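You operate a simulated robot arm through the tools that you are given. There is no shell and no other tool. Be economical: measure what you need, move in short steps, check, and stop when the job is done.

You are at the controls of a simulated two-armed robot. One attempt, no reset.

Task
Hold the blue lamp on the right half of the bench steady with one hand and press the lamp button to switch it on with the other.

Only the result counts: the job must be done as asked and must still hold three seconds after the hand-in. Knocking over, shifting, dropping, spilling or breaking anything else fails it.

Robot
Two 7-joint arms with two-finger grippers on one trunk, on a base that drives. Base frame: it is fixed to the floor where the robot stands at the start and does not move with it; the origin is under the middle of the robot, x ahead of it, y to its left, z up. Lengths are in cm, angles in degrees, forces in N, time in s.
The left shoulder is at the start at [3.6, 16.4, 115.5], the right one opposite. With the tool pointing down near the work surface each hand reaches from about 28 to 72 cm from the robot's upright axis, wherever it stands, measured 20 degrees to its own side. Places, roughly: lamp button [50, 20, 90]. Payload 2.45 kg a hand.
Tool frame (each hand has its own): the origin (TCP) lies between the finger pads and is the grasp point; the fingertips stand 2.6 cm ahead of it; z points along the fingers, y is the line along which they close. Largest opening 9.6 cm; the body of the gripper starts 6.9 cm behind the TCP.
Orientation is told as [roll, pitch, yaw] about the base's x, y, z axes, in that order, counted from this pose: with the fingers straight down and closing along the base's y, the tool's x points along the base's -x, its y along +y and its z along -z.

Tools
- The arms move only by the tool servo_tool. It takes "left_steps", "right_steps" or both (then of equal length, played together; a hand with none holds still); each is a list of rows, each a list of 7 numbers: the shift along the base's x, y, z in cm, then the turn, a rotation vector about the base's x, y, z in degrees, then the gripper command, from -1 (fully open) to 1 (shut), values between in proportion. In form: [[dx, dy, dz, wx, wy, wz, hand], ...]. A call has 1 to 8 rows; each row shifts and turns the commanded pose from where the row before left it. Each row takes 0.2 s and may step no farther than 5 cm and 8.6 degrees from the row before; otherwise, or with a gripper value out of range, the whole call is refused. Where a pose cannot be reached the arm comes as near as it can. A force on the tool above 40 N (or 10 N above the force at the start of the call, whichever is more), or a blocked arm, ends the call early, and 0.2 s more pass. Each finger halts on what it meets, pressing with about 30 N; the grip force reading is that of the motor and also rises with nothing between the fingers. The clock runs only during rows and for 0.2 s after the last one: add rows that do not move to give the fingers time. The reply holds the time, the measured pose of the TCP, the force on the tool along the base axes, the opening and the grip force, in the units named above and with some noise, with the torque about the TCP (base axes, N m) and any sound that the robot's microphone picked up.
- Cameras (640 x 400 px; columns grow to the right, rows downward): "scene" is now at [8.64, 3.68, 163.19]; the picture's right is [0.45, -0.89, 0.00], its down [-0.73, -0.37, -0.57] and it looks along [0.51, 0.26, -0.82] (base axes); focal length 274 px, centre (320, 200). "left" rides on the left gripper at [8.2, -0.3, -9.8] in its tool frame; the picture's right is [0.04, 1.00, 0.00], its down [-0.73, 0.03, -0.68] and it looks along [-0.68, 0.03, 0.73] (tool axes); focal length 256 px, centre (320, 200). "right" rides on the right gripper at [8.2, 0.3, -9.8] in its tool frame; the picture's right is [-0.04, 1.00, 0.00], its down [-0.73, -0.03, -0.68] and it looks along [-0.68, -0.03, 0.73] (tool axes); focal length 256 px, centre (320, 200). There is no depth. A picture from a camera that has moved, and an enlarged one, comes with that camera's place and axes in the base frame and with its lens. The place of the scene camera against the robot may be out by one fixed shift of up to 1.2 cm in any direction.
- snapshot(camera): a new picture of that camera. The clock stands still meanwhile.
- slide_trunk(by): slides the trunk up (or, below 0, down) by that many cm; the arms and the scene camera ride with it, the base frame stays. It gives what a move gives, with no picture.
- roll_base(legs): drives the robot by 1 to 6 legs, each [ahead, left, turn to the left] in cm, cm and degrees, along the robot's own axes; the way and the turn of a leg run together, so that a leg with both is an arc; at most 150 cm and 180 degrees a leg. The arms and the cameras ride along, it lands a little off, and it stops where it bumps. It gives what a move gives.
- turn_head(pan, tilt): turns the head with the scene camera to pan (to the left, within 120 degrees either way) and tilt (down, from -29 to 69), counted from straight ahead of the robot. It gives what a move gives.
- inspect(camera, box): a new picture of the part [left, top, right, bottom] of that camera's present view, enlarged. The clock stands still meanwhile.
- hand_in(): hands the job in; it is judged then, once.

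Work in short steps. Places have to be worked out from the pictures, the camera data and where the tool is seen: move nearer, look again, correct. Check each grasp and each placing, and mend what went wrong. You have 120 turns and 100 pictures in all, those below and enlarged ones among them. Open the grippers and draw the arms clear of the work before you hand the job in, unless the task says otherwise; then end with one line.

The tools are called by a JSON object that holds its "method" and its "body". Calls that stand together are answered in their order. servo_tool: Moves the arms, as the interface text tells. Its arguments: {"type":"object","properties":{"left_steps":{"type":"array","items":{"type":"array","items":{"type":"number"}}},"right_steps":{"type":"array","items":{"type":"array","items":{"type":"number"}}}},"required":[]} The other tools are called the same way: slide_trunk (by) slides the trunk up or down; roll_base (legs) drives the base; turn_head (pan, tilt) turns the head that bears the scene camera; snapshot (camera) takes a picture; inspect (camera, box) takes an enlarged picture of a part of a camera's view; hand_in () hands the job in.

At the start:

```text
time_s: 0.0
left_tool_pos: [39.04, 39.56, 108.65]
left_tcp_rot: [0.0, 0.1, -0.1]
left_contact_force: [0.6, 0.3, 0.1]
left_torque: [-0.01, -0.02, 0.01]
left_finger_gap: 9.6
left_grasp_force: 0.0
right_tool_pos: [45.18, -1.87, 111.75]
right_tcp_rot: [-0.1, 0.1, 0.1]
right_contact_force: [0.0, 0.3, 0.2]
right_torque: [0.01, -0.02, -0.03]
right_finger_gap: 9.61
right_grasp_force: 0.1
trunk travel left (down, up): [-32.5, 24.2]
robot x, y, heading: [0.18, -0.04, 0.2]
head pan, tilt: [26.9, 54.9]
```

scene: 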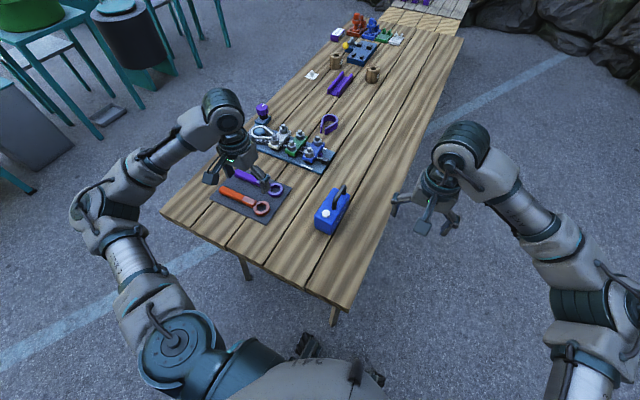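
right: 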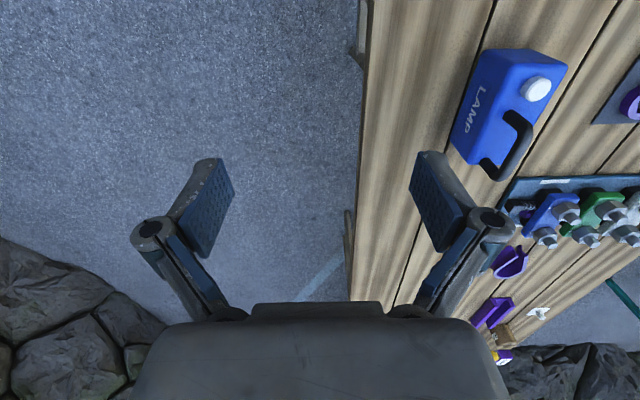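
left: 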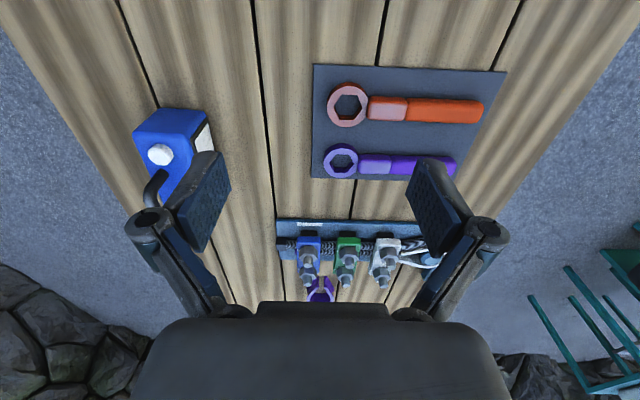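

The blue lamp is near the front of the bench, with a white button on top and a handle. I enlarge it in two views.

{"method": "inspect", "body": {"camera": "scene", "box": [280, 160, 380, 250]}}

{"method": "inspect", "body": {"camera": "right", "box": [420, 20, 600, 200]}}

{"method": "inspect", "body": {"camera": "left", "box": [100, 80, 260, 230]}}

```text
4.44 times, centred on (330, 205) of scene
camera zoom: at [8.64, 3.68, 163.19], right [0.45, -0.89, 0.0], down [-0.73, -0.37, -0.57], along [0.51, 0.26, -0.82], focal length 1216 px, centre (276, 178)
```

zoom: 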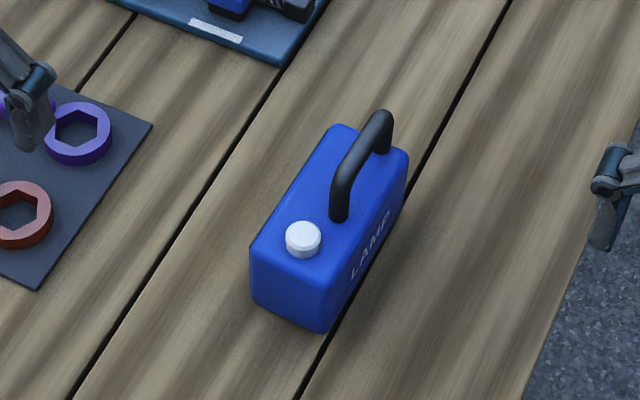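

```text
2.22 times, centred on (510, 110) of right
camera zoom: at [37.04, -1.5, 121.52], right [0.04, 1.0, 0.0], down [0.73, -0.03, 0.68], along [0.68, -0.03, -0.73], focal length 569 px, centre (-102, 400)
```

zoom: 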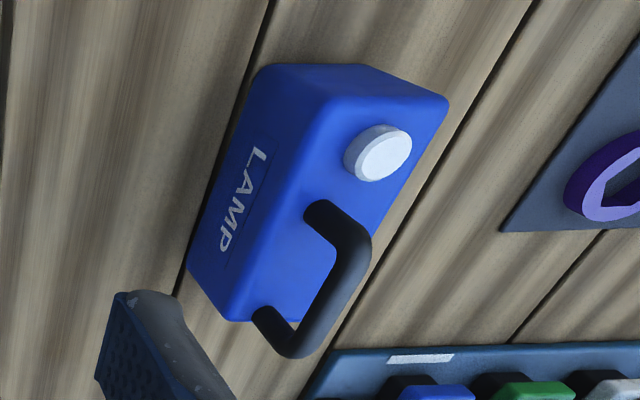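

```text
2.67 times, centred on (180, 155) of left
camera zoom: at [31.03, 39.26, 118.48], right [-0.04, 1.0, 0.0], down [0.73, 0.03, 0.68], along [0.68, 0.03, -0.73], focal length 683 px, centre (693, 320)
```

zoom: 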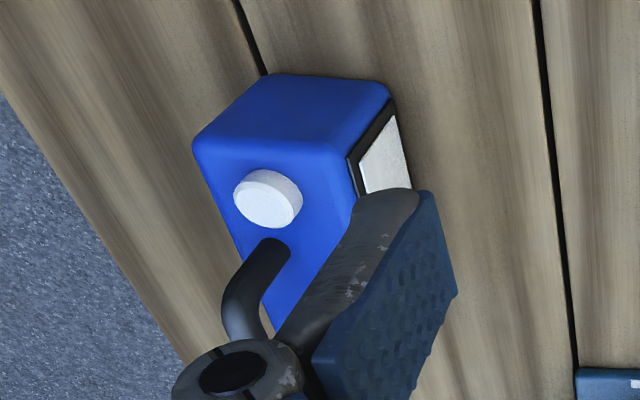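

Triangulating from both wrist cameras puts the button top near [48.1, 21.4, 93.1], with the lamp about x 46.5–58.5 and y 18.5–24.5. I drive the robot left so the lamp sits centrally between both arms; both hands are well above everything.

{"method": "roll_base", "body": {"legs": [[0, 20, 0]]}}

```text
time_s: 1.6
left_tool_pos: [38.78, 58.92, 108.9]
left_tcp_rot: [0.3, -0.1, 0.0]
left_contact_force: [0.9, -0.4, -0.4]
left_torque: [0.01, 0.02, 0.02]
left_finger_gap: 9.58
left_grasp_force: 0.0
right_tool_pos: [45.08, 17.68, 112.02]
right_tcp_rot: [0.4, -0.1, 0.0]
right_contact_force: [0.9, 0.1, -0.2]
right_torque: [0.01, 0.02, -0.05]
right_finger_gap: 9.6
right_grasp_force: 0.1
trunk travel left (down, up): [-32.5, 24.2]
robot x, y, heading: [0.2, 20.1, -0.1]
head pan, tilt: [26.9, 54.9]
```

Now tilt the right hand 30° (fingers toward the robot, hand leaning ahead) so its camera stays clear of the button, and move above the rear part of the lamp.

{"method": "servo_tool", "body": {"right_steps": [[2.7, 0.95, 0, 0, 7.5, 0, -1], [2.7, 0.95, 0, 0, 7.5, 0, -1], [2.7, 0.95, 0, 0, 7.5, 0, -1], [2.7, 0.95, 0, 0, 7.5, 0, -1], [0, 0, 0, 0, 0, 0, -1]]}}

{"method": "snapshot", "body": {"camera": "right"}}

{"method": "turn_head", "body": {"pan": 0, "tilt": 52}}

{"method": "snapshot", "body": {"camera": "scene"}}

```text
time_s: 2.8
left_tool_pos: [38.66, 60.71, 108.43]
left_tcp_rot: [-0.5, -0.1, 0.1]
left_contact_force: [-0.5, 0.1, -0.4]
left_torque: [-0.06, -0.04, -0.01]
left_finger_gap: 9.59
left_grasp_force: 0.0
right_tool_pos: [52.93, 22.41, 111.05]
right_tcp_rot: [-1.9, 27.7, -0.1]
right_contact_force: [-0.7, 1.4, -0.7]
right_torque: [-0.05, 0.05, -0.01]
right_finger_gap: 9.59
right_grasp_force: 0.1
right hand out of reach, approached as far as the arm can: row 4
trunk travel left (down, up): [-32.5, 24.2]
robot x, y, heading: [0.05, 20.39, 0.0]
head pan, tilt: [26.9, 54.9]
```

```text
93 pictures are left
camera right: at [50.17, 23.07, 123.42], right [0.03, 1.0, -0.05], down [0.97, -0.01, 0.26], along [0.26, -0.05, -0.96], focal length 256 px, centre (320, 200)
```

right: 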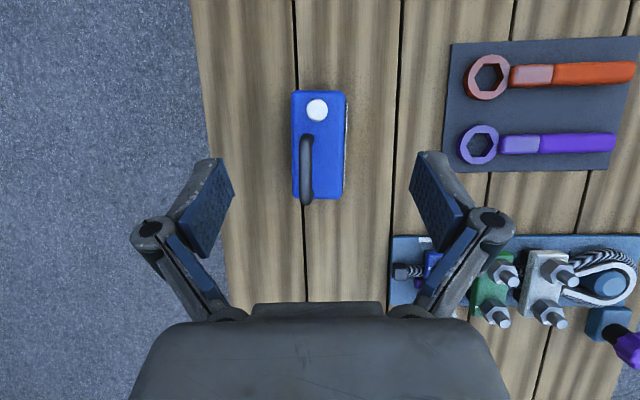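

```text
time_s: 3.7
left_tool_pos: [38.5, 60.43, 108.44]
left_tcp_rot: [-0.4, -0.1, 0.1]
left_contact_force: [-0.3, 0.6, -0.4]
left_torque: [-0.04, 0.01, -0.03]
left_finger_gap: 9.59
left_grasp_force: 0.1
right_tool_pos: [52.78, 22.21, 111.12]
right_tcp_rot: [-1.7, 27.6, -0.3]
right_contact_force: [-0.9, 0.8, -0.2]
right_torque: [0.01, 0.0, -0.02]
right_finger_gap: 9.6
right_grasp_force: 0.0
trunk travel left (down, up): [-32.5, 24.2]
robot x, y, heading: [0.22, 20.41, -0.2]
head pan, tilt: [0.0, 52.0]
```

```text
92 pictures are left
camera scene: at [9.76, 22.13, 163.55], right [0.0, -1.0, 0.01], down [-0.79, -0.01, -0.61], along [0.61, -0.01, -0.79], focal length 274 px, centre (320, 200)
```

scene: 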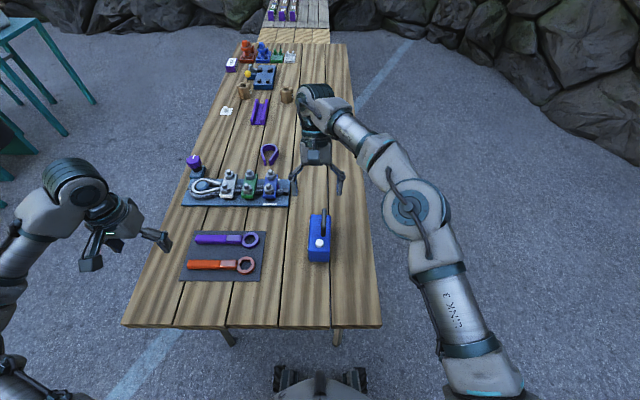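

The right arm is near its reach limit, so I drive the robot 6 cm ahead; its base should stay short of the bench edge at about x=29.

{"method": "roll_base", "body": {"legs": [[6, 0, 0]]}}

{"method": "snapshot", "body": {"camera": "scene"}}

```text
time_s: 4.7
left_tool_pos: [44.22, 59.77, 108.83]
left_tcp_rot: [0.0, -0.4, -0.1]
left_contact_force: [-0.7, 0.1, -0.7]
left_torque: [0.0, 0.01, -0.02]
left_finger_gap: 9.6
left_grasp_force: 0.0
right_tool_pos: [58.53, 21.72, 111.15]
right_tcp_rot: [-1.5, 27.4, -0.1]
right_contact_force: [-0.7, 1.1, -0.7]
right_torque: [0.0, 0.0, 0.01]
right_finger_gap: 9.59
right_grasp_force: 0.1
trunk travel left (down, up): [-32.5, 24.2]
robot x, y, heading: [5.95, 20.37, 0.0]
head pan, tilt: [0.0, 52.0]
```

```text
91 pictures are left
camera scene: at [15.19, 21.46, 163.61], right [0.0, -1.0, 0.01], down [-0.79, -0.01, -0.62], along [0.62, -0.01, -0.79], focal length 274 px, centre (320, 200)
```

scene: 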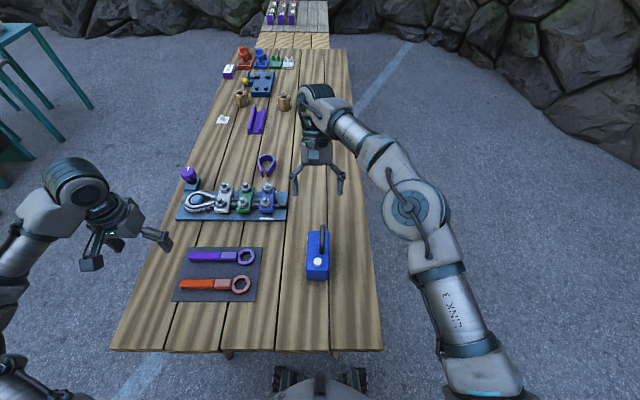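

Drive went cleanly. I lower the right hand to about z=101 and check alignment with its camera.

{"method": "servo_tool", "body": {"right_steps": [[-0.7, 0, -2.5, 0, 0.6, 0, -1], [-0.7, 0, -2.5, 0.5, 0.6, 0, -1], [-0.7, 0, -2.5, 0.5, 0.6, 0, -1], [-0.7, 0, -2.5, 0.5, 0.6, 0, -1], [0, 0, 0, 0, 0, 0, -1]]}}

{"method": "snapshot", "body": {"camera": "right"}}

{"method": "inspect", "body": {"camera": "scene", "box": [260, 120, 400, 290]}}

```text
time_s: 5.9
left_tool_pos: [44.34, 58.29, 109.31]
left_tcp_rot: [0.6, -0.4, -0.2]
left_contact_force: [0.4, -0.3, -0.6]
left_torque: [0.06, 0.03, -0.02]
left_finger_gap: 9.59
left_grasp_force: 0.0
right_tool_pos: [55.82, 20.18, 101.35]
right_tcp_rot: [1.0, 29.9, 1.0]
right_contact_force: [0.8, -0.5, -0.7]
right_torque: [0.0, 0.05, -0.04]
right_finger_gap: 9.59
right_grasp_force: 0.1
trunk travel left (down, up): [-32.5, 24.2]
robot x, y, heading: [6.13, 19.7, -0.2]
head pan, tilt: [0.0, 52.0]
```

```text
90 pictures are left
camera right: at [53.58, 20.21, 113.84], right [0.03, 1.0, 0.0], down [0.97, -0.03, 0.22], along [0.22, -0.01, -0.97], focal length 256 px, centre (320, 200)
```

right: 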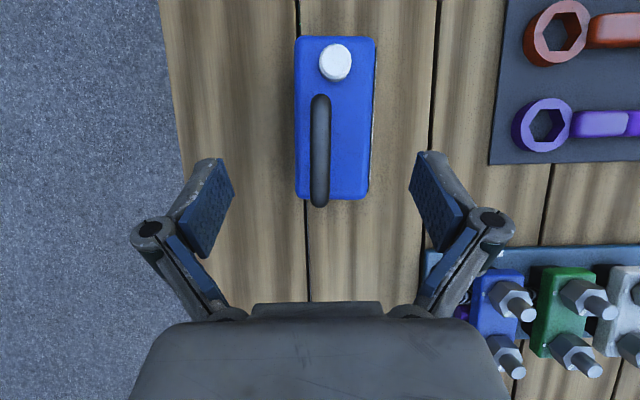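

```text
2.35 times, centred on (330, 205) of scene
camera zoom: at [15.66, 19.34, 163.57], right [0.0, -1.0, 0.0], down [-0.79, 0.0, -0.61], along [0.61, 0.0, -0.79], focal length 644 px, centre (296, 188)
```

zoom: 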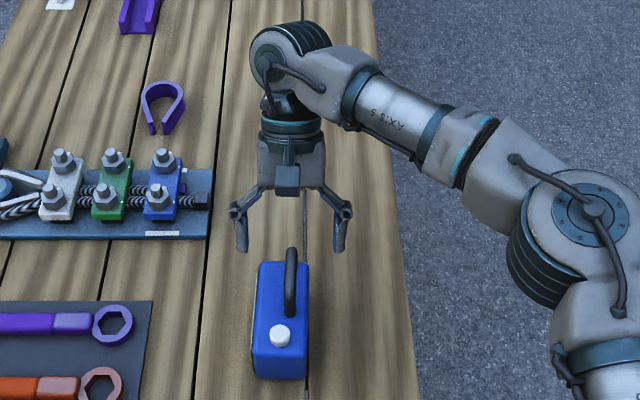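

The base seems to sway a bit after moves. I wait a moment with still rows to see if it settles.

{"method": "servo_tool", "body": {"right_steps": [[0, 0, 0, 0, 0, 0, -1], [0, 0, 0, 0, 0, 0, -1], [0, 0, 0, 0, 0, 0, -1], [0, 0, 0, 0, 0, 0, -1]]}}

{"method": "servo_tool", "body": {"right_steps": [[0, 0, 0, 0, 0, 0, -1], [0, 0, 0, 0, 0, 0, -1], [0, 0, 0, 0, 0, 0, -1], [0, 0, 0, 0, 0, 0, -1]]}}

{"method": "servo_tool", "body": {"right_steps": [[0, 0, 0, 0, 0, 0, -1]]}}

{"method": "servo_tool", "body": {"right_steps": [[0, 0, 0, 0, 0, 0, -1]]}}

```text
time_s: 6.9
left_tool_pos: [44.26, 58.84, 109.2]
left_tcp_rot: [0.5, -0.4, -0.1]
left_contact_force: [-0.6, -0.6, 0.3]
left_torque: [0.0, -0.04, 0.0]
left_finger_gap: 9.62
left_grasp_force: 0.0
right_tool_pos: [55.82, 20.69, 101.28]
right_tcp_rot: [0.9, 29.9, 0.9]
right_contact_force: [-0.5, -0.2, -0.6]
right_torque: [0.0, 0.04, -0.02]
right_finger_gap: 9.6
right_grasp_force: 0.1
trunk travel left (down, up): [-32.5, 24.2]
robot x, y, heading: [6.1, 20.07, -0.2]
head pan, tilt: [0.0, 52.0]
```

```text
time_s: 7.9
left_tool_pos: [44.24, 59.09, 109.09]
left_tcp_rot: [0.3, -0.4, -0.1]
left_contact_force: [-0.6, 0.8, -0.7]
left_torque: [0.01, -0.01, 0.0]
left_finger_gap: 9.61
left_grasp_force: 0.1
right_tool_pos: [55.88, 21.15, 101.29]
right_tcp_rot: [0.7, 29.9, 0.9]
right_contact_force: [-0.6, 0.2, -0.3]
right_torque: [0.02, 0.01, -0.01]
right_finger_gap: 9.58
right_grasp_force: 0.1
trunk travel left (down, up): [-32.5, 24.2]
robot x, y, heading: [5.61, 20.17, -0.1]
head pan, tilt: [0.0, 52.0]
```

```text
time_s: 8.3
left_tool_pos: [44.36, 58.99, 109.1]
left_tcp_rot: [0.2, -0.4, 0.0]
left_contact_force: [0.3, 0.4, 0.3]
left_torque: [0.01, 0.02, 0.0]
left_finger_gap: 9.6
left_grasp_force: 0.0
right_tool_pos: [55.83, 20.99, 101.32]
right_tcp_rot: [0.8, 29.9, 1.0]
right_contact_force: [0.7, 0.1, 0.6]
right_torque: [-0.02, -0.02, 0.01]
right_finger_gap: 9.63
right_grasp_force: 0.1
trunk travel left (down, up): [-32.5, 24.2]
robot x, y, heading: [5.46, 20.04, 0.3]
head pan, tilt: [0.0, 52.0]
```

```text
time_s: 8.7
left_tool_pos: [44.23, 58.93, 109.17]
left_tcp_rot: [0.3, -0.3, 0.0]
left_contact_force: [-0.4, -0.5, -0.5]
left_torque: [0.01, -0.02, 0.0]
left_finger_gap: 9.63
left_grasp_force: 0.1
right_tool_pos: [55.82, 20.76, 101.34]
right_tcp_rot: [0.8, 30.0, 0.9]
right_contact_force: [0.5, 0.1, -0.1]
right_torque: [-0.01, 0.02, 0.0]
right_finger_gap: 9.59
right_grasp_force: 0.1
trunk travel left (down, up): [-32.5, 24.2]
robot x, y, heading: [5.92, 19.93, 0.2]
head pan, tilt: [0.0, 52.0]
```

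It settles near y≈20.9. I shift 0.5 cm left and descend gently to z≈95.5, fingertips still above the body.

{"method": "servo_tool", "body": {"right_steps": [[0, 0.1, -0.8, -0.2, 0, -0.2, -1], [0, 0.1, -0.8, -0.2, 0, -0.2, -1], [-0.1, 0.1, -0.8, -0.2, 0, -0.2, -1], [-0.1, 0.1, -0.8, -0.2, 0, -0.2, -1], [-0.1, 0.1, -0.8, 0, 0, 0, -1], [0, 0, -0.8, 0, 0, 0, -1], [0, 0, -0.8, 0, 0, 0, -1], [0, 0, 0, 0, 0, 0, -1]]}}

{"method": "snapshot", "body": {"camera": "right"}}

{"method": "inspect", "body": {"camera": "scene", "box": [260, 150, 380, 300]}}

```text
time_s: 10.5
left_tool_pos: [44.29, 59.0, 109.15]
left_tcp_rot: [0.3, -0.5, 0.0]
left_contact_force: [0.0, 0.2, 0.7]
left_torque: [0.0, -0.03, -0.03]
left_finger_gap: 9.61
left_grasp_force: 0.0
right_tool_pos: [55.46, 21.24, 95.55]
right_tcp_rot: [-0.1, 29.9, -0.3]
right_contact_force: [-0.2, 0.3, 0.0]
right_torque: [-0.01, -0.01, 0.0]
right_finger_gap: 9.62
right_grasp_force: 0.1
trunk travel left (down, up): [-32.5, 24.2]
robot x, y, heading: [5.95, 19.99, 0.0]
head pan, tilt: [0.0, 52.0]
```

```text
88 pictures are left
camera right: at [53.21, 21.58, 108.04], right [0.04, 1.0, -0.02], down [0.97, -0.03, 0.22], along [0.22, -0.03, -0.97], focal length 256 px, centre (320, 200)
```

right: 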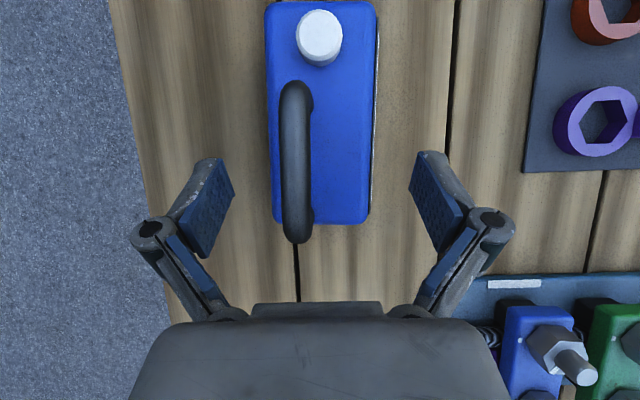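

```text
2.67 times, centred on (320, 225) of scene
camera zoom: at [15.69, 20.53, 163.56], right [0.0, -1.0, 0.0], down [-0.79, 0.0, -0.61], along [0.61, 0.0, -0.79], focal length 729 px, centre (320, 133)
```

zoom: 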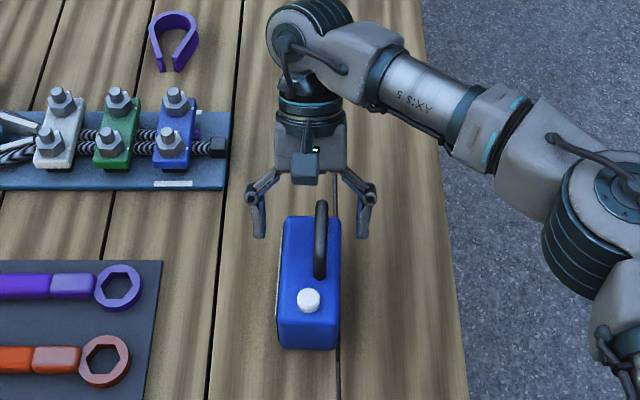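

The lamp is centred between the fingers. I go 1 cm farther ahead (to keep the palm off the handle) and descend to z≈91.5 slowly.

{"method": "servo_tool", "body": {"right_steps": [[0.5, 0, 0, 0, 0, 0, -1], [0.5, 0, -0.5, 0, 0, 0, -1], [0, 0, -0.7, 0, 0, 0, -1], [0, 0, -0.7, 0, 0, 0, -1], [0, 0, -0.7, 0, 0, 0, -1], [0, 0, -0.7, 0, 0, 0, -1], [0, 0, -0.7, 0, 0, 0, -1], [0, 0, 0, 0, 0, 0, -1]]}}

{"method": "snapshot", "body": {"camera": "right"}}

{"method": "inspect", "body": {"camera": "scene", "box": [260, 150, 380, 300]}}

```text
time_s: 12.3
left_tool_pos: [44.24, 58.99, 109.07]
left_tcp_rot: [0.4, -0.4, 0.0]
left_contact_force: [0.4, 0.0, 0.0]
left_torque: [0.03, 0.03, 0.0]
left_finger_gap: 9.62
left_grasp_force: 0.0
right_tool_pos: [56.49, 21.22, 91.72]
right_tcp_rot: [-0.1, 29.9, -0.4]
right_contact_force: [-0.1, -0.5, 0.9]
right_torque: [0.02, -0.02, -0.01]
right_finger_gap: 9.57
right_grasp_force: 0.0
trunk travel left (down, up): [-32.5, 24.2]
robot x, y, heading: [6.1, 20.28, 0.0]
head pan, tilt: [0.0, 52.0]
```

```text
86 pictures are left
camera right: at [54.24, 21.58, 104.2], right [0.04, 1.0, -0.02], down [0.97, -0.03, 0.22], along [0.22, -0.03, -0.97], focal length 256 px, centre (320, 200)
```

right: 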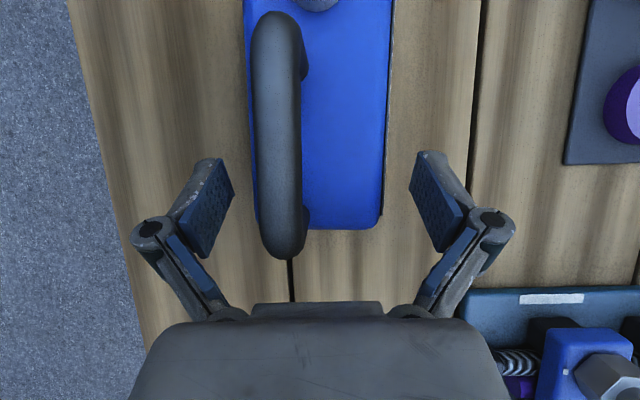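

```text
2.67 times, centred on (320, 225) of scene
camera zoom: at [15.7, 20.51, 163.56], right [0.0, -1.0, 0.0], down [-0.79, 0.0, -0.61], along [0.61, 0.0, -0.79], focal length 729 px, centre (320, 133)
```

zoom: 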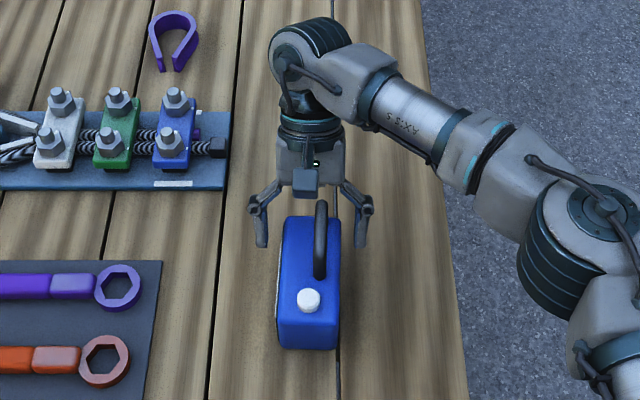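

Fingers straddle the rear of the lamp with nothing touching. I go down 0.7 cm more and close gently in stages.

{"method": "servo_tool", "body": {"right_steps": [[0.1, 0.05, -0.4, 0, 0, 0, -1], [0.1, 0.05, -0.4, 0, 0, 0, -1], [0, 0, 0, 0, 0, 0, -0.7], [0, 0, 0, 0, 0, 0, -0.45], [0, 0, 0, 0, 0, 0, -0.35], [0, 0, 0, 0, 0, 0, -0.25], [0, 0, 0, 0, 0, 0, -0.15], [0, 0, 0, 0, 0, 0, -0.1]]}}

{"method": "snapshot", "body": {"camera": "right"}}

```text
time_s: 14.1
left_tool_pos: [44.26, 58.99, 109.13]
left_tcp_rot: [0.3, -0.5, 0.0]
left_contact_force: [0.6, 0.7, 0.5]
left_torque: [0.01, 0.01, -0.06]
left_finger_gap: 9.6
left_grasp_force: 0.0
right_tool_pos: [56.66, 21.36, 90.81]
right_tcp_rot: [-0.2, 29.9, -0.4]
right_contact_force: [1.5, -3.0, 4.1]
right_torque: [-0.44, -0.08, 0.11]
right_finger_gap: 6.39
right_grasp_force: 30.2
trunk travel left (down, up): [-32.5, 24.2]
robot x, y, heading: [5.98, 19.77, 0.0]
head pan, tilt: [0.0, 52.0]
```

```text
84 pictures are left
camera right: at [54.4, 21.64, 103.31], right [0.04, 1.0, -0.02], down [0.97, -0.03, 0.22], along [0.22, -0.03, -0.97], focal length 256 px, centre (320, 200)
```

right: 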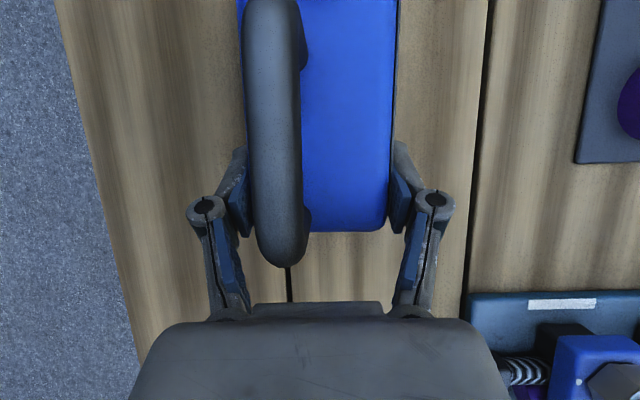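

The lamp is gripped: opening 6.39 cm at 30 N. Now I bring the left hand, closed and tilted with its fingers toward −y, gently (smooth steps) toward the button side.

{"method": "servo_tool", "body": {"left_steps": [[0.2, -0.7, 0, 0, 0, 0, 0], [0.4, -1.3, 0, -2, 0, 0, 0.5], [0.5, -2, 0, -4, 0, 0, 1], [0.5, -2.2, 0, -5, 0, 0, 1], [0.5, -2.2, 0, -5, 0, 0, 1], [0.5, -2, 0, -4, 0, 0, 1], [0.5, -1.3, 0, -2, 0, 0, 1], [0.3, -0.7, 0, 0, 0, 0, 1]]}}

{"method": "snapshot", "body": {"camera": "scene"}}

```text
time_s: 15.9
left_tool_pos: [47.62, 46.67, 109.1]
left_tcp_rot: [-21.7, -0.4, 0.3]
left_contact_force: [-0.2, 0.0, 0.4]
left_torque: [-0.01, -0.01, -0.01]
left_finger_gap: 0.0
left_grasp_force: 28.6
right_tool_pos: [56.67, 21.31, 90.88]
right_tcp_rot: [-0.2, 29.9, -0.3]
right_contact_force: [2.2, -2.2, 6.8]
right_torque: [-0.47, 0.0, -0.13]
right_finger_gap: 6.38
right_grasp_force: 30.1
trunk travel left (down, up): [-32.5, 24.2]
robot x, y, heading: [5.62, 19.73, 0.1]
head pan, tilt: [0.0, 52.0]
```

```text
83 pictures are left
camera scene: at [15.67, 20.38, 163.57], right [0.0, -1.0, 0.0], down [-0.79, 0.0, -0.61], along [0.61, 0.0, -0.79], focal length 274 px, centre (320, 200)
```

scene: 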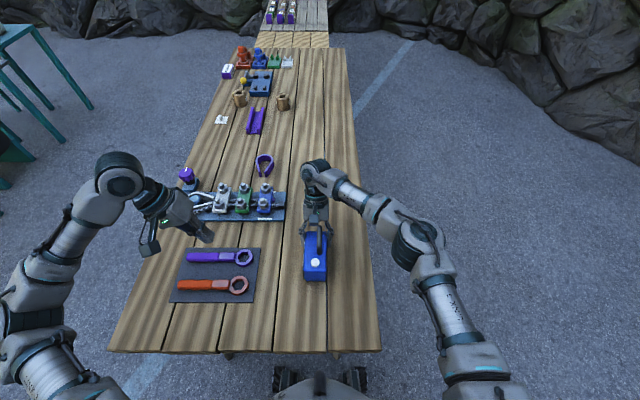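

No disturbance to the lamp. I continue the left approach to about y=32.

{"method": "servo_tool", "body": {"left_steps": [[0, -0.8, 0, 0, 0, 0, 1], [0, -1.5, -0.3, -1.5, 0, 0, 1], [0.1, -2.2, -0.6, -3, 0, 0, 1], [0.1, -2.7, -0.8, -3, 0, 0, 1], [0.1, -2.7, -0.8, -3, 0, 0, 1], [0.1, -2.2, -0.6, -2, 0, 0, 1], [0, -1.5, -0.3, -1, 0, 0, 1], [0, -0.8, 0, 0, 0, 0, 1]]}}

{"method": "snapshot", "body": {"camera": "left"}}

{"method": "inspect", "body": {"camera": "scene", "box": [220, 140, 380, 300]}}

```text
time_s: 17.7
left_tool_pos: [47.97, 32.23, 105.67]
left_tcp_rot: [-35.2, -0.4, 0.2]
left_contact_force: [-0.1, -0.4, -0.1]
left_torque: [0.0, 0.01, 0.01]
left_finger_gap: 0.01
left_grasp_force: 28.9
right_tool_pos: [56.54, 21.34, 90.87]
right_tcp_rot: [0.0, 29.9, -0.2]
right_contact_force: [0.3, 0.2, 6.3]
right_torque: [-0.34, 0.1, -0.18]
right_finger_gap: 6.36
right_grasp_force: 29.6
trunk travel left (down, up): [-32.5, 24.2]
robot x, y, heading: [5.86, 20.3, -0.1]
head pan, tilt: [0.0, 52.0]
```

```text
82 pictures are left
camera left: at [39.77, 37.6, 114.04], right [-0.04, 0.82, -0.58], down [0.73, 0.42, 0.54], along [0.68, -0.4, -0.61], focal length 256 px, centre (320, 200)
```

left: 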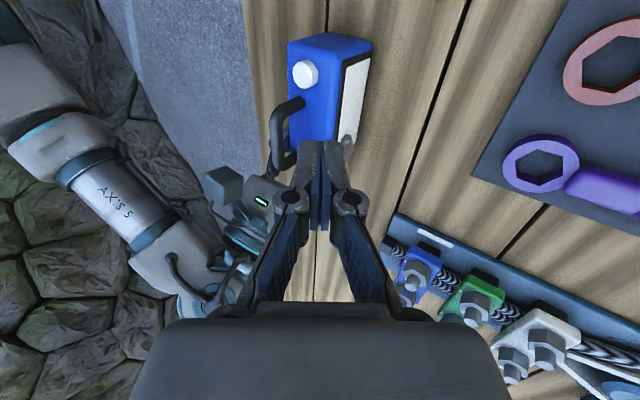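

```text
2.50 times, centred on (300, 220) of scene
camera zoom: at [15.68, 20.34, 163.57], right [0.0, -1.0, 0.0], down [-0.79, 0.0, -0.61], along [0.61, 0.0, -0.79], focal length 684 px, centre (370, 150)
```

zoom: 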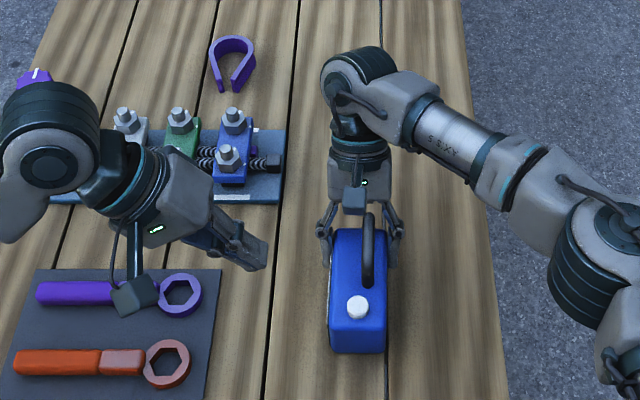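

The button reads at about [47.9, 21.3, 93.1] from the left camera. I move to a hover with the fingertips roughly 2.5 cm above it.

{"method": "servo_tool", "body": {"left_steps": [[0, -0.6, -0.4, 0, 0, 0, 1], [0, -1.2, -0.9, 0, 0, 0, 1], [0, -1.8, -1.3, 0, 0, 0, 1], [0, -2.1, -1.5, 0, 0, 0, 1], [0, -1.9, -1.3, 0, 0, 0, 1], [0, -1.5, -1.0, 0, 0, 0, 1], [0, -1.0, -0.6, 0, 0, 0, 1], [0, 0, 0, 0, 0, 0, 1]]}}

{"method": "snapshot", "body": {"camera": "left"}}

{"method": "inspect", "body": {"camera": "scene", "box": [260, 180, 380, 300]}}

{"method": "snapshot", "body": {"camera": "right"}}

```text
time_s: 19.5
left_tool_pos: [48.12, 21.99, 98.73]
left_tcp_rot: [-35.2, -0.4, 0.4]
left_contact_force: [-0.4, -0.3, 0.4]
left_torque: [0.01, -0.01, -0.01]
left_finger_gap: 0.01
left_grasp_force: 28.8
right_tool_pos: [56.63, 21.37, 90.9]
right_tcp_rot: [-0.1, 29.9, -0.3]
right_contact_force: [-1.3, 0.7, 4.3]
right_torque: [-0.3, 0.02, -0.09]
right_finger_gap: 6.37
right_grasp_force: 29.8
trunk travel left (down, up): [-32.5, 24.2]
robot x, y, heading: [6.07, 20.06, 0.1]
head pan, tilt: [0.0, 52.0]
```

```text
80 pictures are left
camera left: at [39.94, 27.4, 106.98], right [-0.04, 0.82, -0.58], down [0.73, 0.42, 0.54], along [0.68, -0.4, -0.61], focal length 256 px, centre (320, 200)
```

left: 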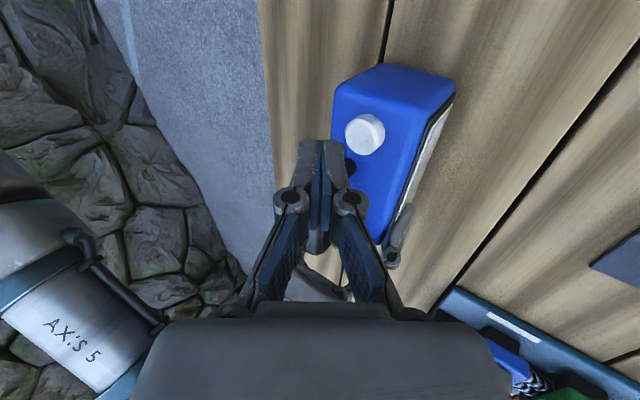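

```text
3.33 times, centred on (320, 240) of scene
camera zoom: at [15.68, 20.27, 163.57], right [0.0, -1.0, 0.0], down [-0.79, 0.0, -0.61], along [0.61, 0.0, -0.79], focal length 912 px, centre (320, 67)
```

zoom: 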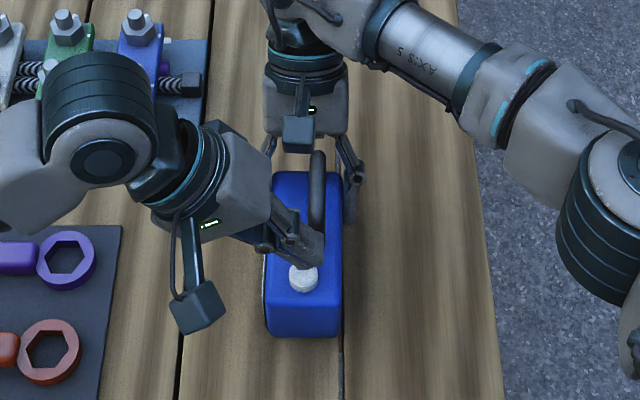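

```text
78 pictures are left
camera right: at [54.36, 21.67, 103.3], right [0.04, 1.0, -0.02], down [0.97, -0.03, 0.22], along [0.22, -0.03, -0.97], focal length 256 px, centre (320, 200)
```

right: 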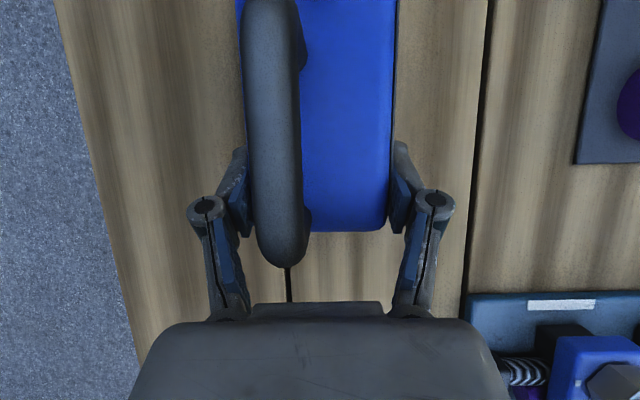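

Tip is centred over the button. I lower to just above/at contact in small steps.

{"method": "servo_tool", "body": {"left_steps": [[-0.1, 0, -0.5, 0, 0, 0, 1], [0, 0.05, -0.6, 0, 0, 0, 1], [0, 0.05, -0.6, 0, 0, 0, 1], [0, 0, -0.5, 0, 0, 0, 1], [0, 0, -0.3, 0, 0, 0, 1], [0, 0, 0, 0, 0, 0, 1]]}}

{"method": "inspect", "body": {"camera": "left", "box": [260, 60, 460, 260]}}

{"method": "inspect", "body": {"camera": "scene", "box": [280, 210, 360, 280]}}

```text
time_s: 20.9
left_tool_pos: [47.88, 22.23, 96.25]
left_tcp_rot: [-35.2, -0.2, 0.3]
left_contact_force: [-0.2, 0.7, 0.7]
left_torque: [0.01, 0.03, 0.02]
left_finger_gap: 0.01
left_grasp_force: 28.6
right_tool_pos: [56.59, 21.21, 90.89]
right_tcp_rot: [-0.2, 29.8, -0.3]
right_contact_force: [-1.5, 0.6, 3.2]
right_torque: [-0.29, 0.05, -0.2]
right_finger_gap: 6.37
right_grasp_force: 29.9
trunk travel left (down, up): [-32.5, 24.2]
robot x, y, heading: [6.19, 20.3, -0.4]
head pan, tilt: [0.0, 52.0]
```

```text
2.00 times, centred on (360, 160) of left
camera zoom: at [39.73, 27.56, 104.53], right [-0.04, 0.82, -0.58], down [0.73, 0.42, 0.54], along [0.68, -0.4, -0.61], focal length 512 px, centre (240, 280)
```

zoom: 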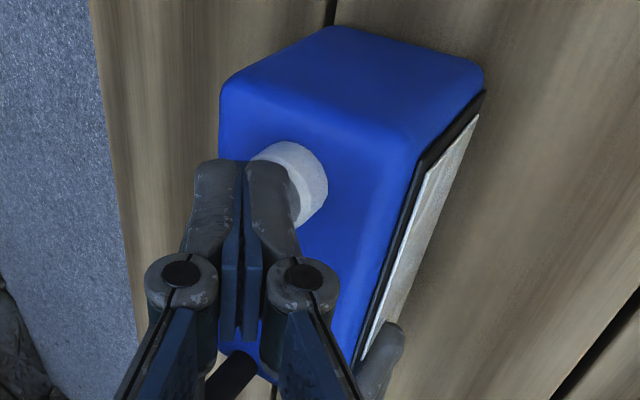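

```text
5.71 times, centred on (320, 245) of scene
camera zoom: at [15.69, 20.26, 163.57], right [0.0, -1.0, 0.0], down [-0.79, 0.0, -0.61], along [0.61, 0.0, -0.79], focal length 1563 px, centre (320, -57)
```

zoom: 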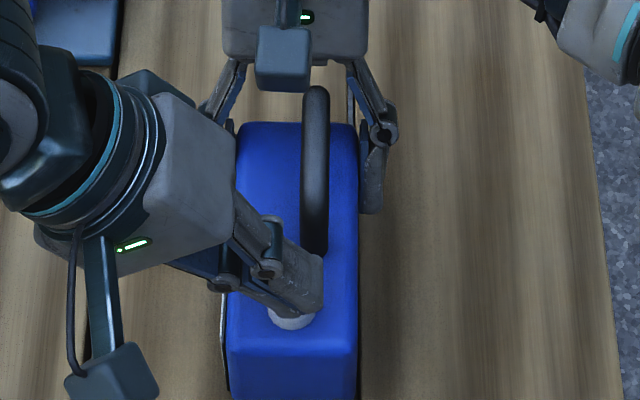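

Tip edge sits over the button (centre about x 47.7, y 21.5), no contact yet. I press in 0.3 cm steps.

{"method": "servo_tool", "body": {"left_steps": [[-0.2, 0, -0.3, 0, 0, 0, 1], [0, 0, -0.3, 0, 0, 0, 1], [0, 0, -0.2, 0, 0, 0, 1]]}}

```text
time_s: 21.7
left_tool_pos: [47.72, 22.22, 95.53]
left_tcp_rot: [-35.3, -0.4, 0.3]
left_contact_force: [1.1, 1.6, 7.7]
left_torque: [-0.02, -0.02, 0.04]
left_finger_gap: 0.0
left_grasp_force: 28.0
right_tool_pos: [56.53, 21.41, 90.78]
right_tcp_rot: [-0.2, 29.9, -0.3]
right_contact_force: [-1.8, 0.1, -0.1]
right_torque: [-0.2, 0.16, -0.16]
right_finger_gap: 6.37
right_grasp_force: 29.9
trunk travel left (down, up): [-32.5, 24.2]
robot x, y, heading: [6.29, 20.2, -0.1]
head pan, tilt: [0.0, 52.0]
heard: click
```

Contact at 7.7 N and a click was heard. I look at the lamp panel before lifting.

{"method": "inspect", "body": {"camera": "left", "box": [260, 60, 460, 260]}}

```text
2.00 times, centred on (360, 160) of left
camera zoom: at [39.52, 27.58, 103.76], right [-0.04, 0.82, -0.58], down [0.73, 0.42, 0.54], along [0.69, -0.4, -0.61], focal length 512 px, centre (240, 280)
```

zoom: 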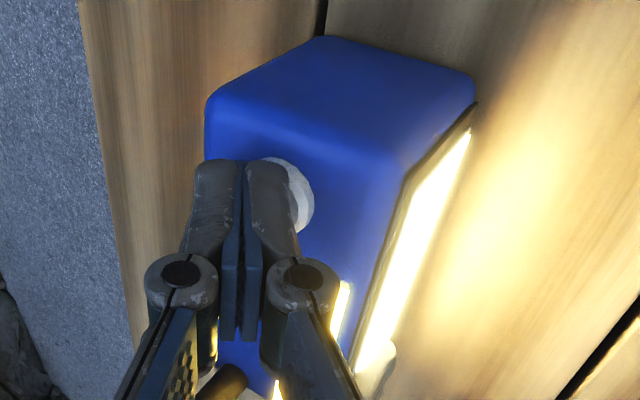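

The lamp is lit. I lift the left hand straight up and away to its side while the right still holds.

{"method": "servo_tool", "body": {"left_steps": [[0, 0, 0.5, 0, 0, 0, 1], [0, 0.2, 1, 0, 0, 0, 1], [0, 0.8, 1.5, 0, 0, 0, 1], [0, 1.5, 1.7, 0, 0, 0, 1], [0, 2.2, 1.5, 0, 0, 0, 1], [0, 2.2, 1.2, 0, 0, 0, 1], [0, 1.5, 0.8, 0, 0, 0, 1], [0, 0.8, 0.4, 0, 0, 0, 1]]}}

{"method": "snapshot", "body": {"camera": "left"}}

```text
time_s: 23.5
left_tool_pos: [47.68, 31.4, 104.01]
left_tcp_rot: [-35.2, -0.4, 0.4]
left_contact_force: [-0.7, -0.7, -0.1]
left_torque: [-0.02, -0.04, -0.03]
left_finger_gap: 0.0
left_grasp_force: 28.4
right_tool_pos: [56.59, 21.29, 90.84]
right_tcp_rot: [-0.2, 29.9, -0.4]
right_contact_force: [-1.6, -0.1, 2.4]
right_torque: [-0.27, 0.08, -0.15]
right_finger_gap: 6.36
right_grasp_force: 30.0
trunk travel left (down, up): [-32.5, 24.2]
robot x, y, heading: [6.17, 20.37, 0.1]
head pan, tilt: [0.0, 52.0]
```

```text
74 pictures are left
camera left: at [39.53, 36.85, 112.37], right [-0.04, 0.82, -0.58], down [0.73, 0.42, 0.54], along [0.68, -0.4, -0.61], focal length 256 px, centre (320, 200)
```

left: 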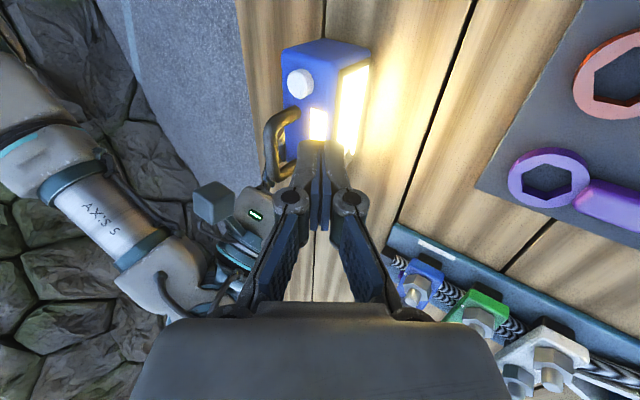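

The lamp stays lit. I open the right gripper and then back it out along its own axis; the left hand retreats too and opens.

{"method": "servo_tool", "body": {"right_steps": [[0, 0, 0, 0, 0, 0, -0.4], [0, 0, 0, 0, 0, 0, -0.7], [0, 0, 0, 0, 0, 0, -1], [0, 0, 0, 0, 0, 0, -1]]}}

{"method": "snapshot", "body": {"camera": "right"}}

```text
time_s: 24.5
left_tool_pos: [47.73, 31.53, 104.07]
left_tcp_rot: [-35.3, -0.3, 0.3]
left_contact_force: [-0.8, 1.0, -0.2]
left_torque: [0.01, 0.01, -0.03]
left_finger_gap: 0.0
left_grasp_force: 28.3
right_tool_pos: [56.55, 21.42, 90.72]
right_tcp_rot: [-0.1, 30.0, -0.3]
right_contact_force: [-0.2, -0.1, 0.3]
right_torque: [-0.04, -0.01, 0.0]
right_finger_gap: 9.59
right_grasp_force: 0.1
trunk travel left (down, up): [-32.5, 24.2]
robot x, y, heading: [5.69, 20.25, 0.0]
head pan, tilt: [0.0, 52.0]
```

```text
73 pictures are left
camera right: at [54.39, 21.68, 103.29], right [0.04, 1.0, -0.02], down [0.97, -0.03, 0.22], along [0.22, -0.03, -0.97], focal length 256 px, centre (320, 200)
```

right: 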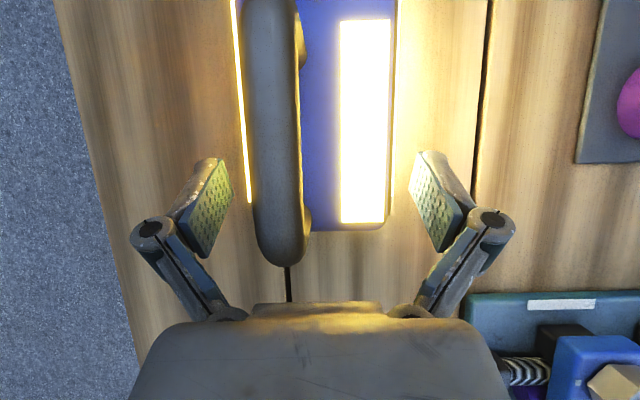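

Released without touching. I raise the right hand along its axis and move the left hand away.

{"method": "servo_tool", "body": {"right_steps": [[0.1, 0, 0.5, 0, 0, 0, -1], [0.2, 0, 1, 0, 0, 0, -1], [0.2, 0, 1.4, 0, 0, 0, -1], [0, 0, 1.6, 0, 0, 0, -1], [0, 0, 2, 0, 0, 0, -1], [0, 0, 2, 0, 0, 0, -1], [0, 0, 1.5, 0, 0, 0, -1], [0, 0, 0.8, 0, 0, 0, -1]], "left_steps": [[0, 0.5, 0.1, 0, 0, 0, 1], [0, 1, 0.3, 0, 0, 0, 1], [0, 1.5, 0.4, 0, 0, 0, 1], [0, 2, 0.5, 0, 0, 0, 1], [0, 2, 0.5, 0, 0, 0, 1], [0, 2, 0.4, 0, 0, 0, 1], [0, 1.5, 0.3, 0, 0, 0, 1], [0, 0.8, 0, 0, 0, 0, 1]]}}

{"method": "servo_tool", "body": {"right_steps": [[0, -0.7, 0.5, 0, 0, 0, -1], [0, -1.3, 0.5, 0, 0, 0, -1], [0, -2, 0.5, 0, 0, 0, -1], [0, -2.2, 0, 0, 0, 0, -1], [0, -2.2, 0, 0, 0, 0, -1], [0, -2, 0, 0, 0, 0, -1], [0, -1.3, 0, 0, 0, 0, -1], [0, -0.7, 0, 0, 0, 0, -1]], "left_steps": [[0, 0.7, 0, 0, 0, 0, 1], [0, 1.3, 0, 0, 0, 0, 0.5], [0, 2, 0, 0, 0, 0, 0], [0, 2, 0, 0, 0, 0, -0.5], [0, 2, 0, 0, 0, 0, -1], [0, 1.5, 0, 0, 0, 0, -1], [0, 1, 0, 0, 0, 0, -1], [0, 0.5, 0, 0, 0, 0, -1]]}}

{"method": "snapshot", "body": {"camera": "scene"}}

```text
time_s: 26.3
left_tool_pos: [47.69, 42.85, 106.46]
left_tcp_rot: [-35.2, -0.4, 0.3]
left_contact_force: [0.3, 0.0, 0.1]
left_torque: [0.02, 0.02, 0.03]
left_finger_gap: 0.0
left_grasp_force: 28.3
right_tool_pos: [57.18, 21.38, 101.54]
right_tcp_rot: [-0.2, 29.9, -0.4]
right_contact_force: [-0.1, 0.3, 0.3]
right_torque: [-0.02, 0.0, 0.01]
right_finger_gap: 9.61
right_grasp_force: 0.1
trunk travel left (down, up): [-32.5, 24.2]
robot x, y, heading: [5.61, 20.05, 0.1]
head pan, tilt: [0.0, 52.0]
```

```text
time_s: 28.1
left_tool_pos: [47.75, 53.72, 106.46]
left_tcp_rot: [-35.2, -0.4, 0.3]
left_contact_force: [-0.8, -0.1, 0.5]
left_torque: [0.04, 0.01, 0.03]
left_finger_gap: 9.57
left_grasp_force: 0.1
right_tool_pos: [57.07, 8.97, 103.07]
right_tcp_rot: [-0.1, 29.9, -0.4]
right_contact_force: [-0.1, -0.7, -0.4]
right_torque: [-0.02, -0.01, -0.01]
right_finger_gap: 9.61
right_grasp_force: 0.1
trunk travel left (down, up): [-32.5, 24.2]
robot x, y, heading: [6.27, 20.17, -0.1]
head pan, tilt: [0.0, 52.0]
```

```text
72 pictures are left
camera scene: at [15.7, 20.37, 163.56], right [0.0, -1.0, 0.0], down [-0.79, 0.0, -0.61], along [0.61, 0.0, -0.79], focal length 274 px, centre (320, 200)
```

scene: 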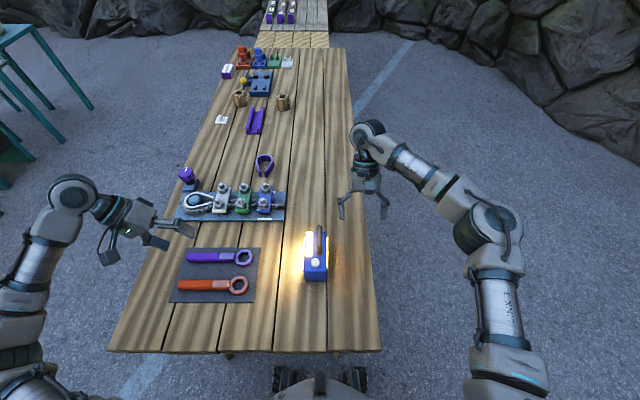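

The lamp is upright, in place and lit; both hands are open and clear, and nothing else has moved. I hand in.

{"method": "hand_in", "body": {}}

```text
The job is handed in.
```

The blue lamp is on: I held it steady with the right hand and pressed its button with the left. It stayed lit and upright after I let go, and nothing else on the bench was disturbed.
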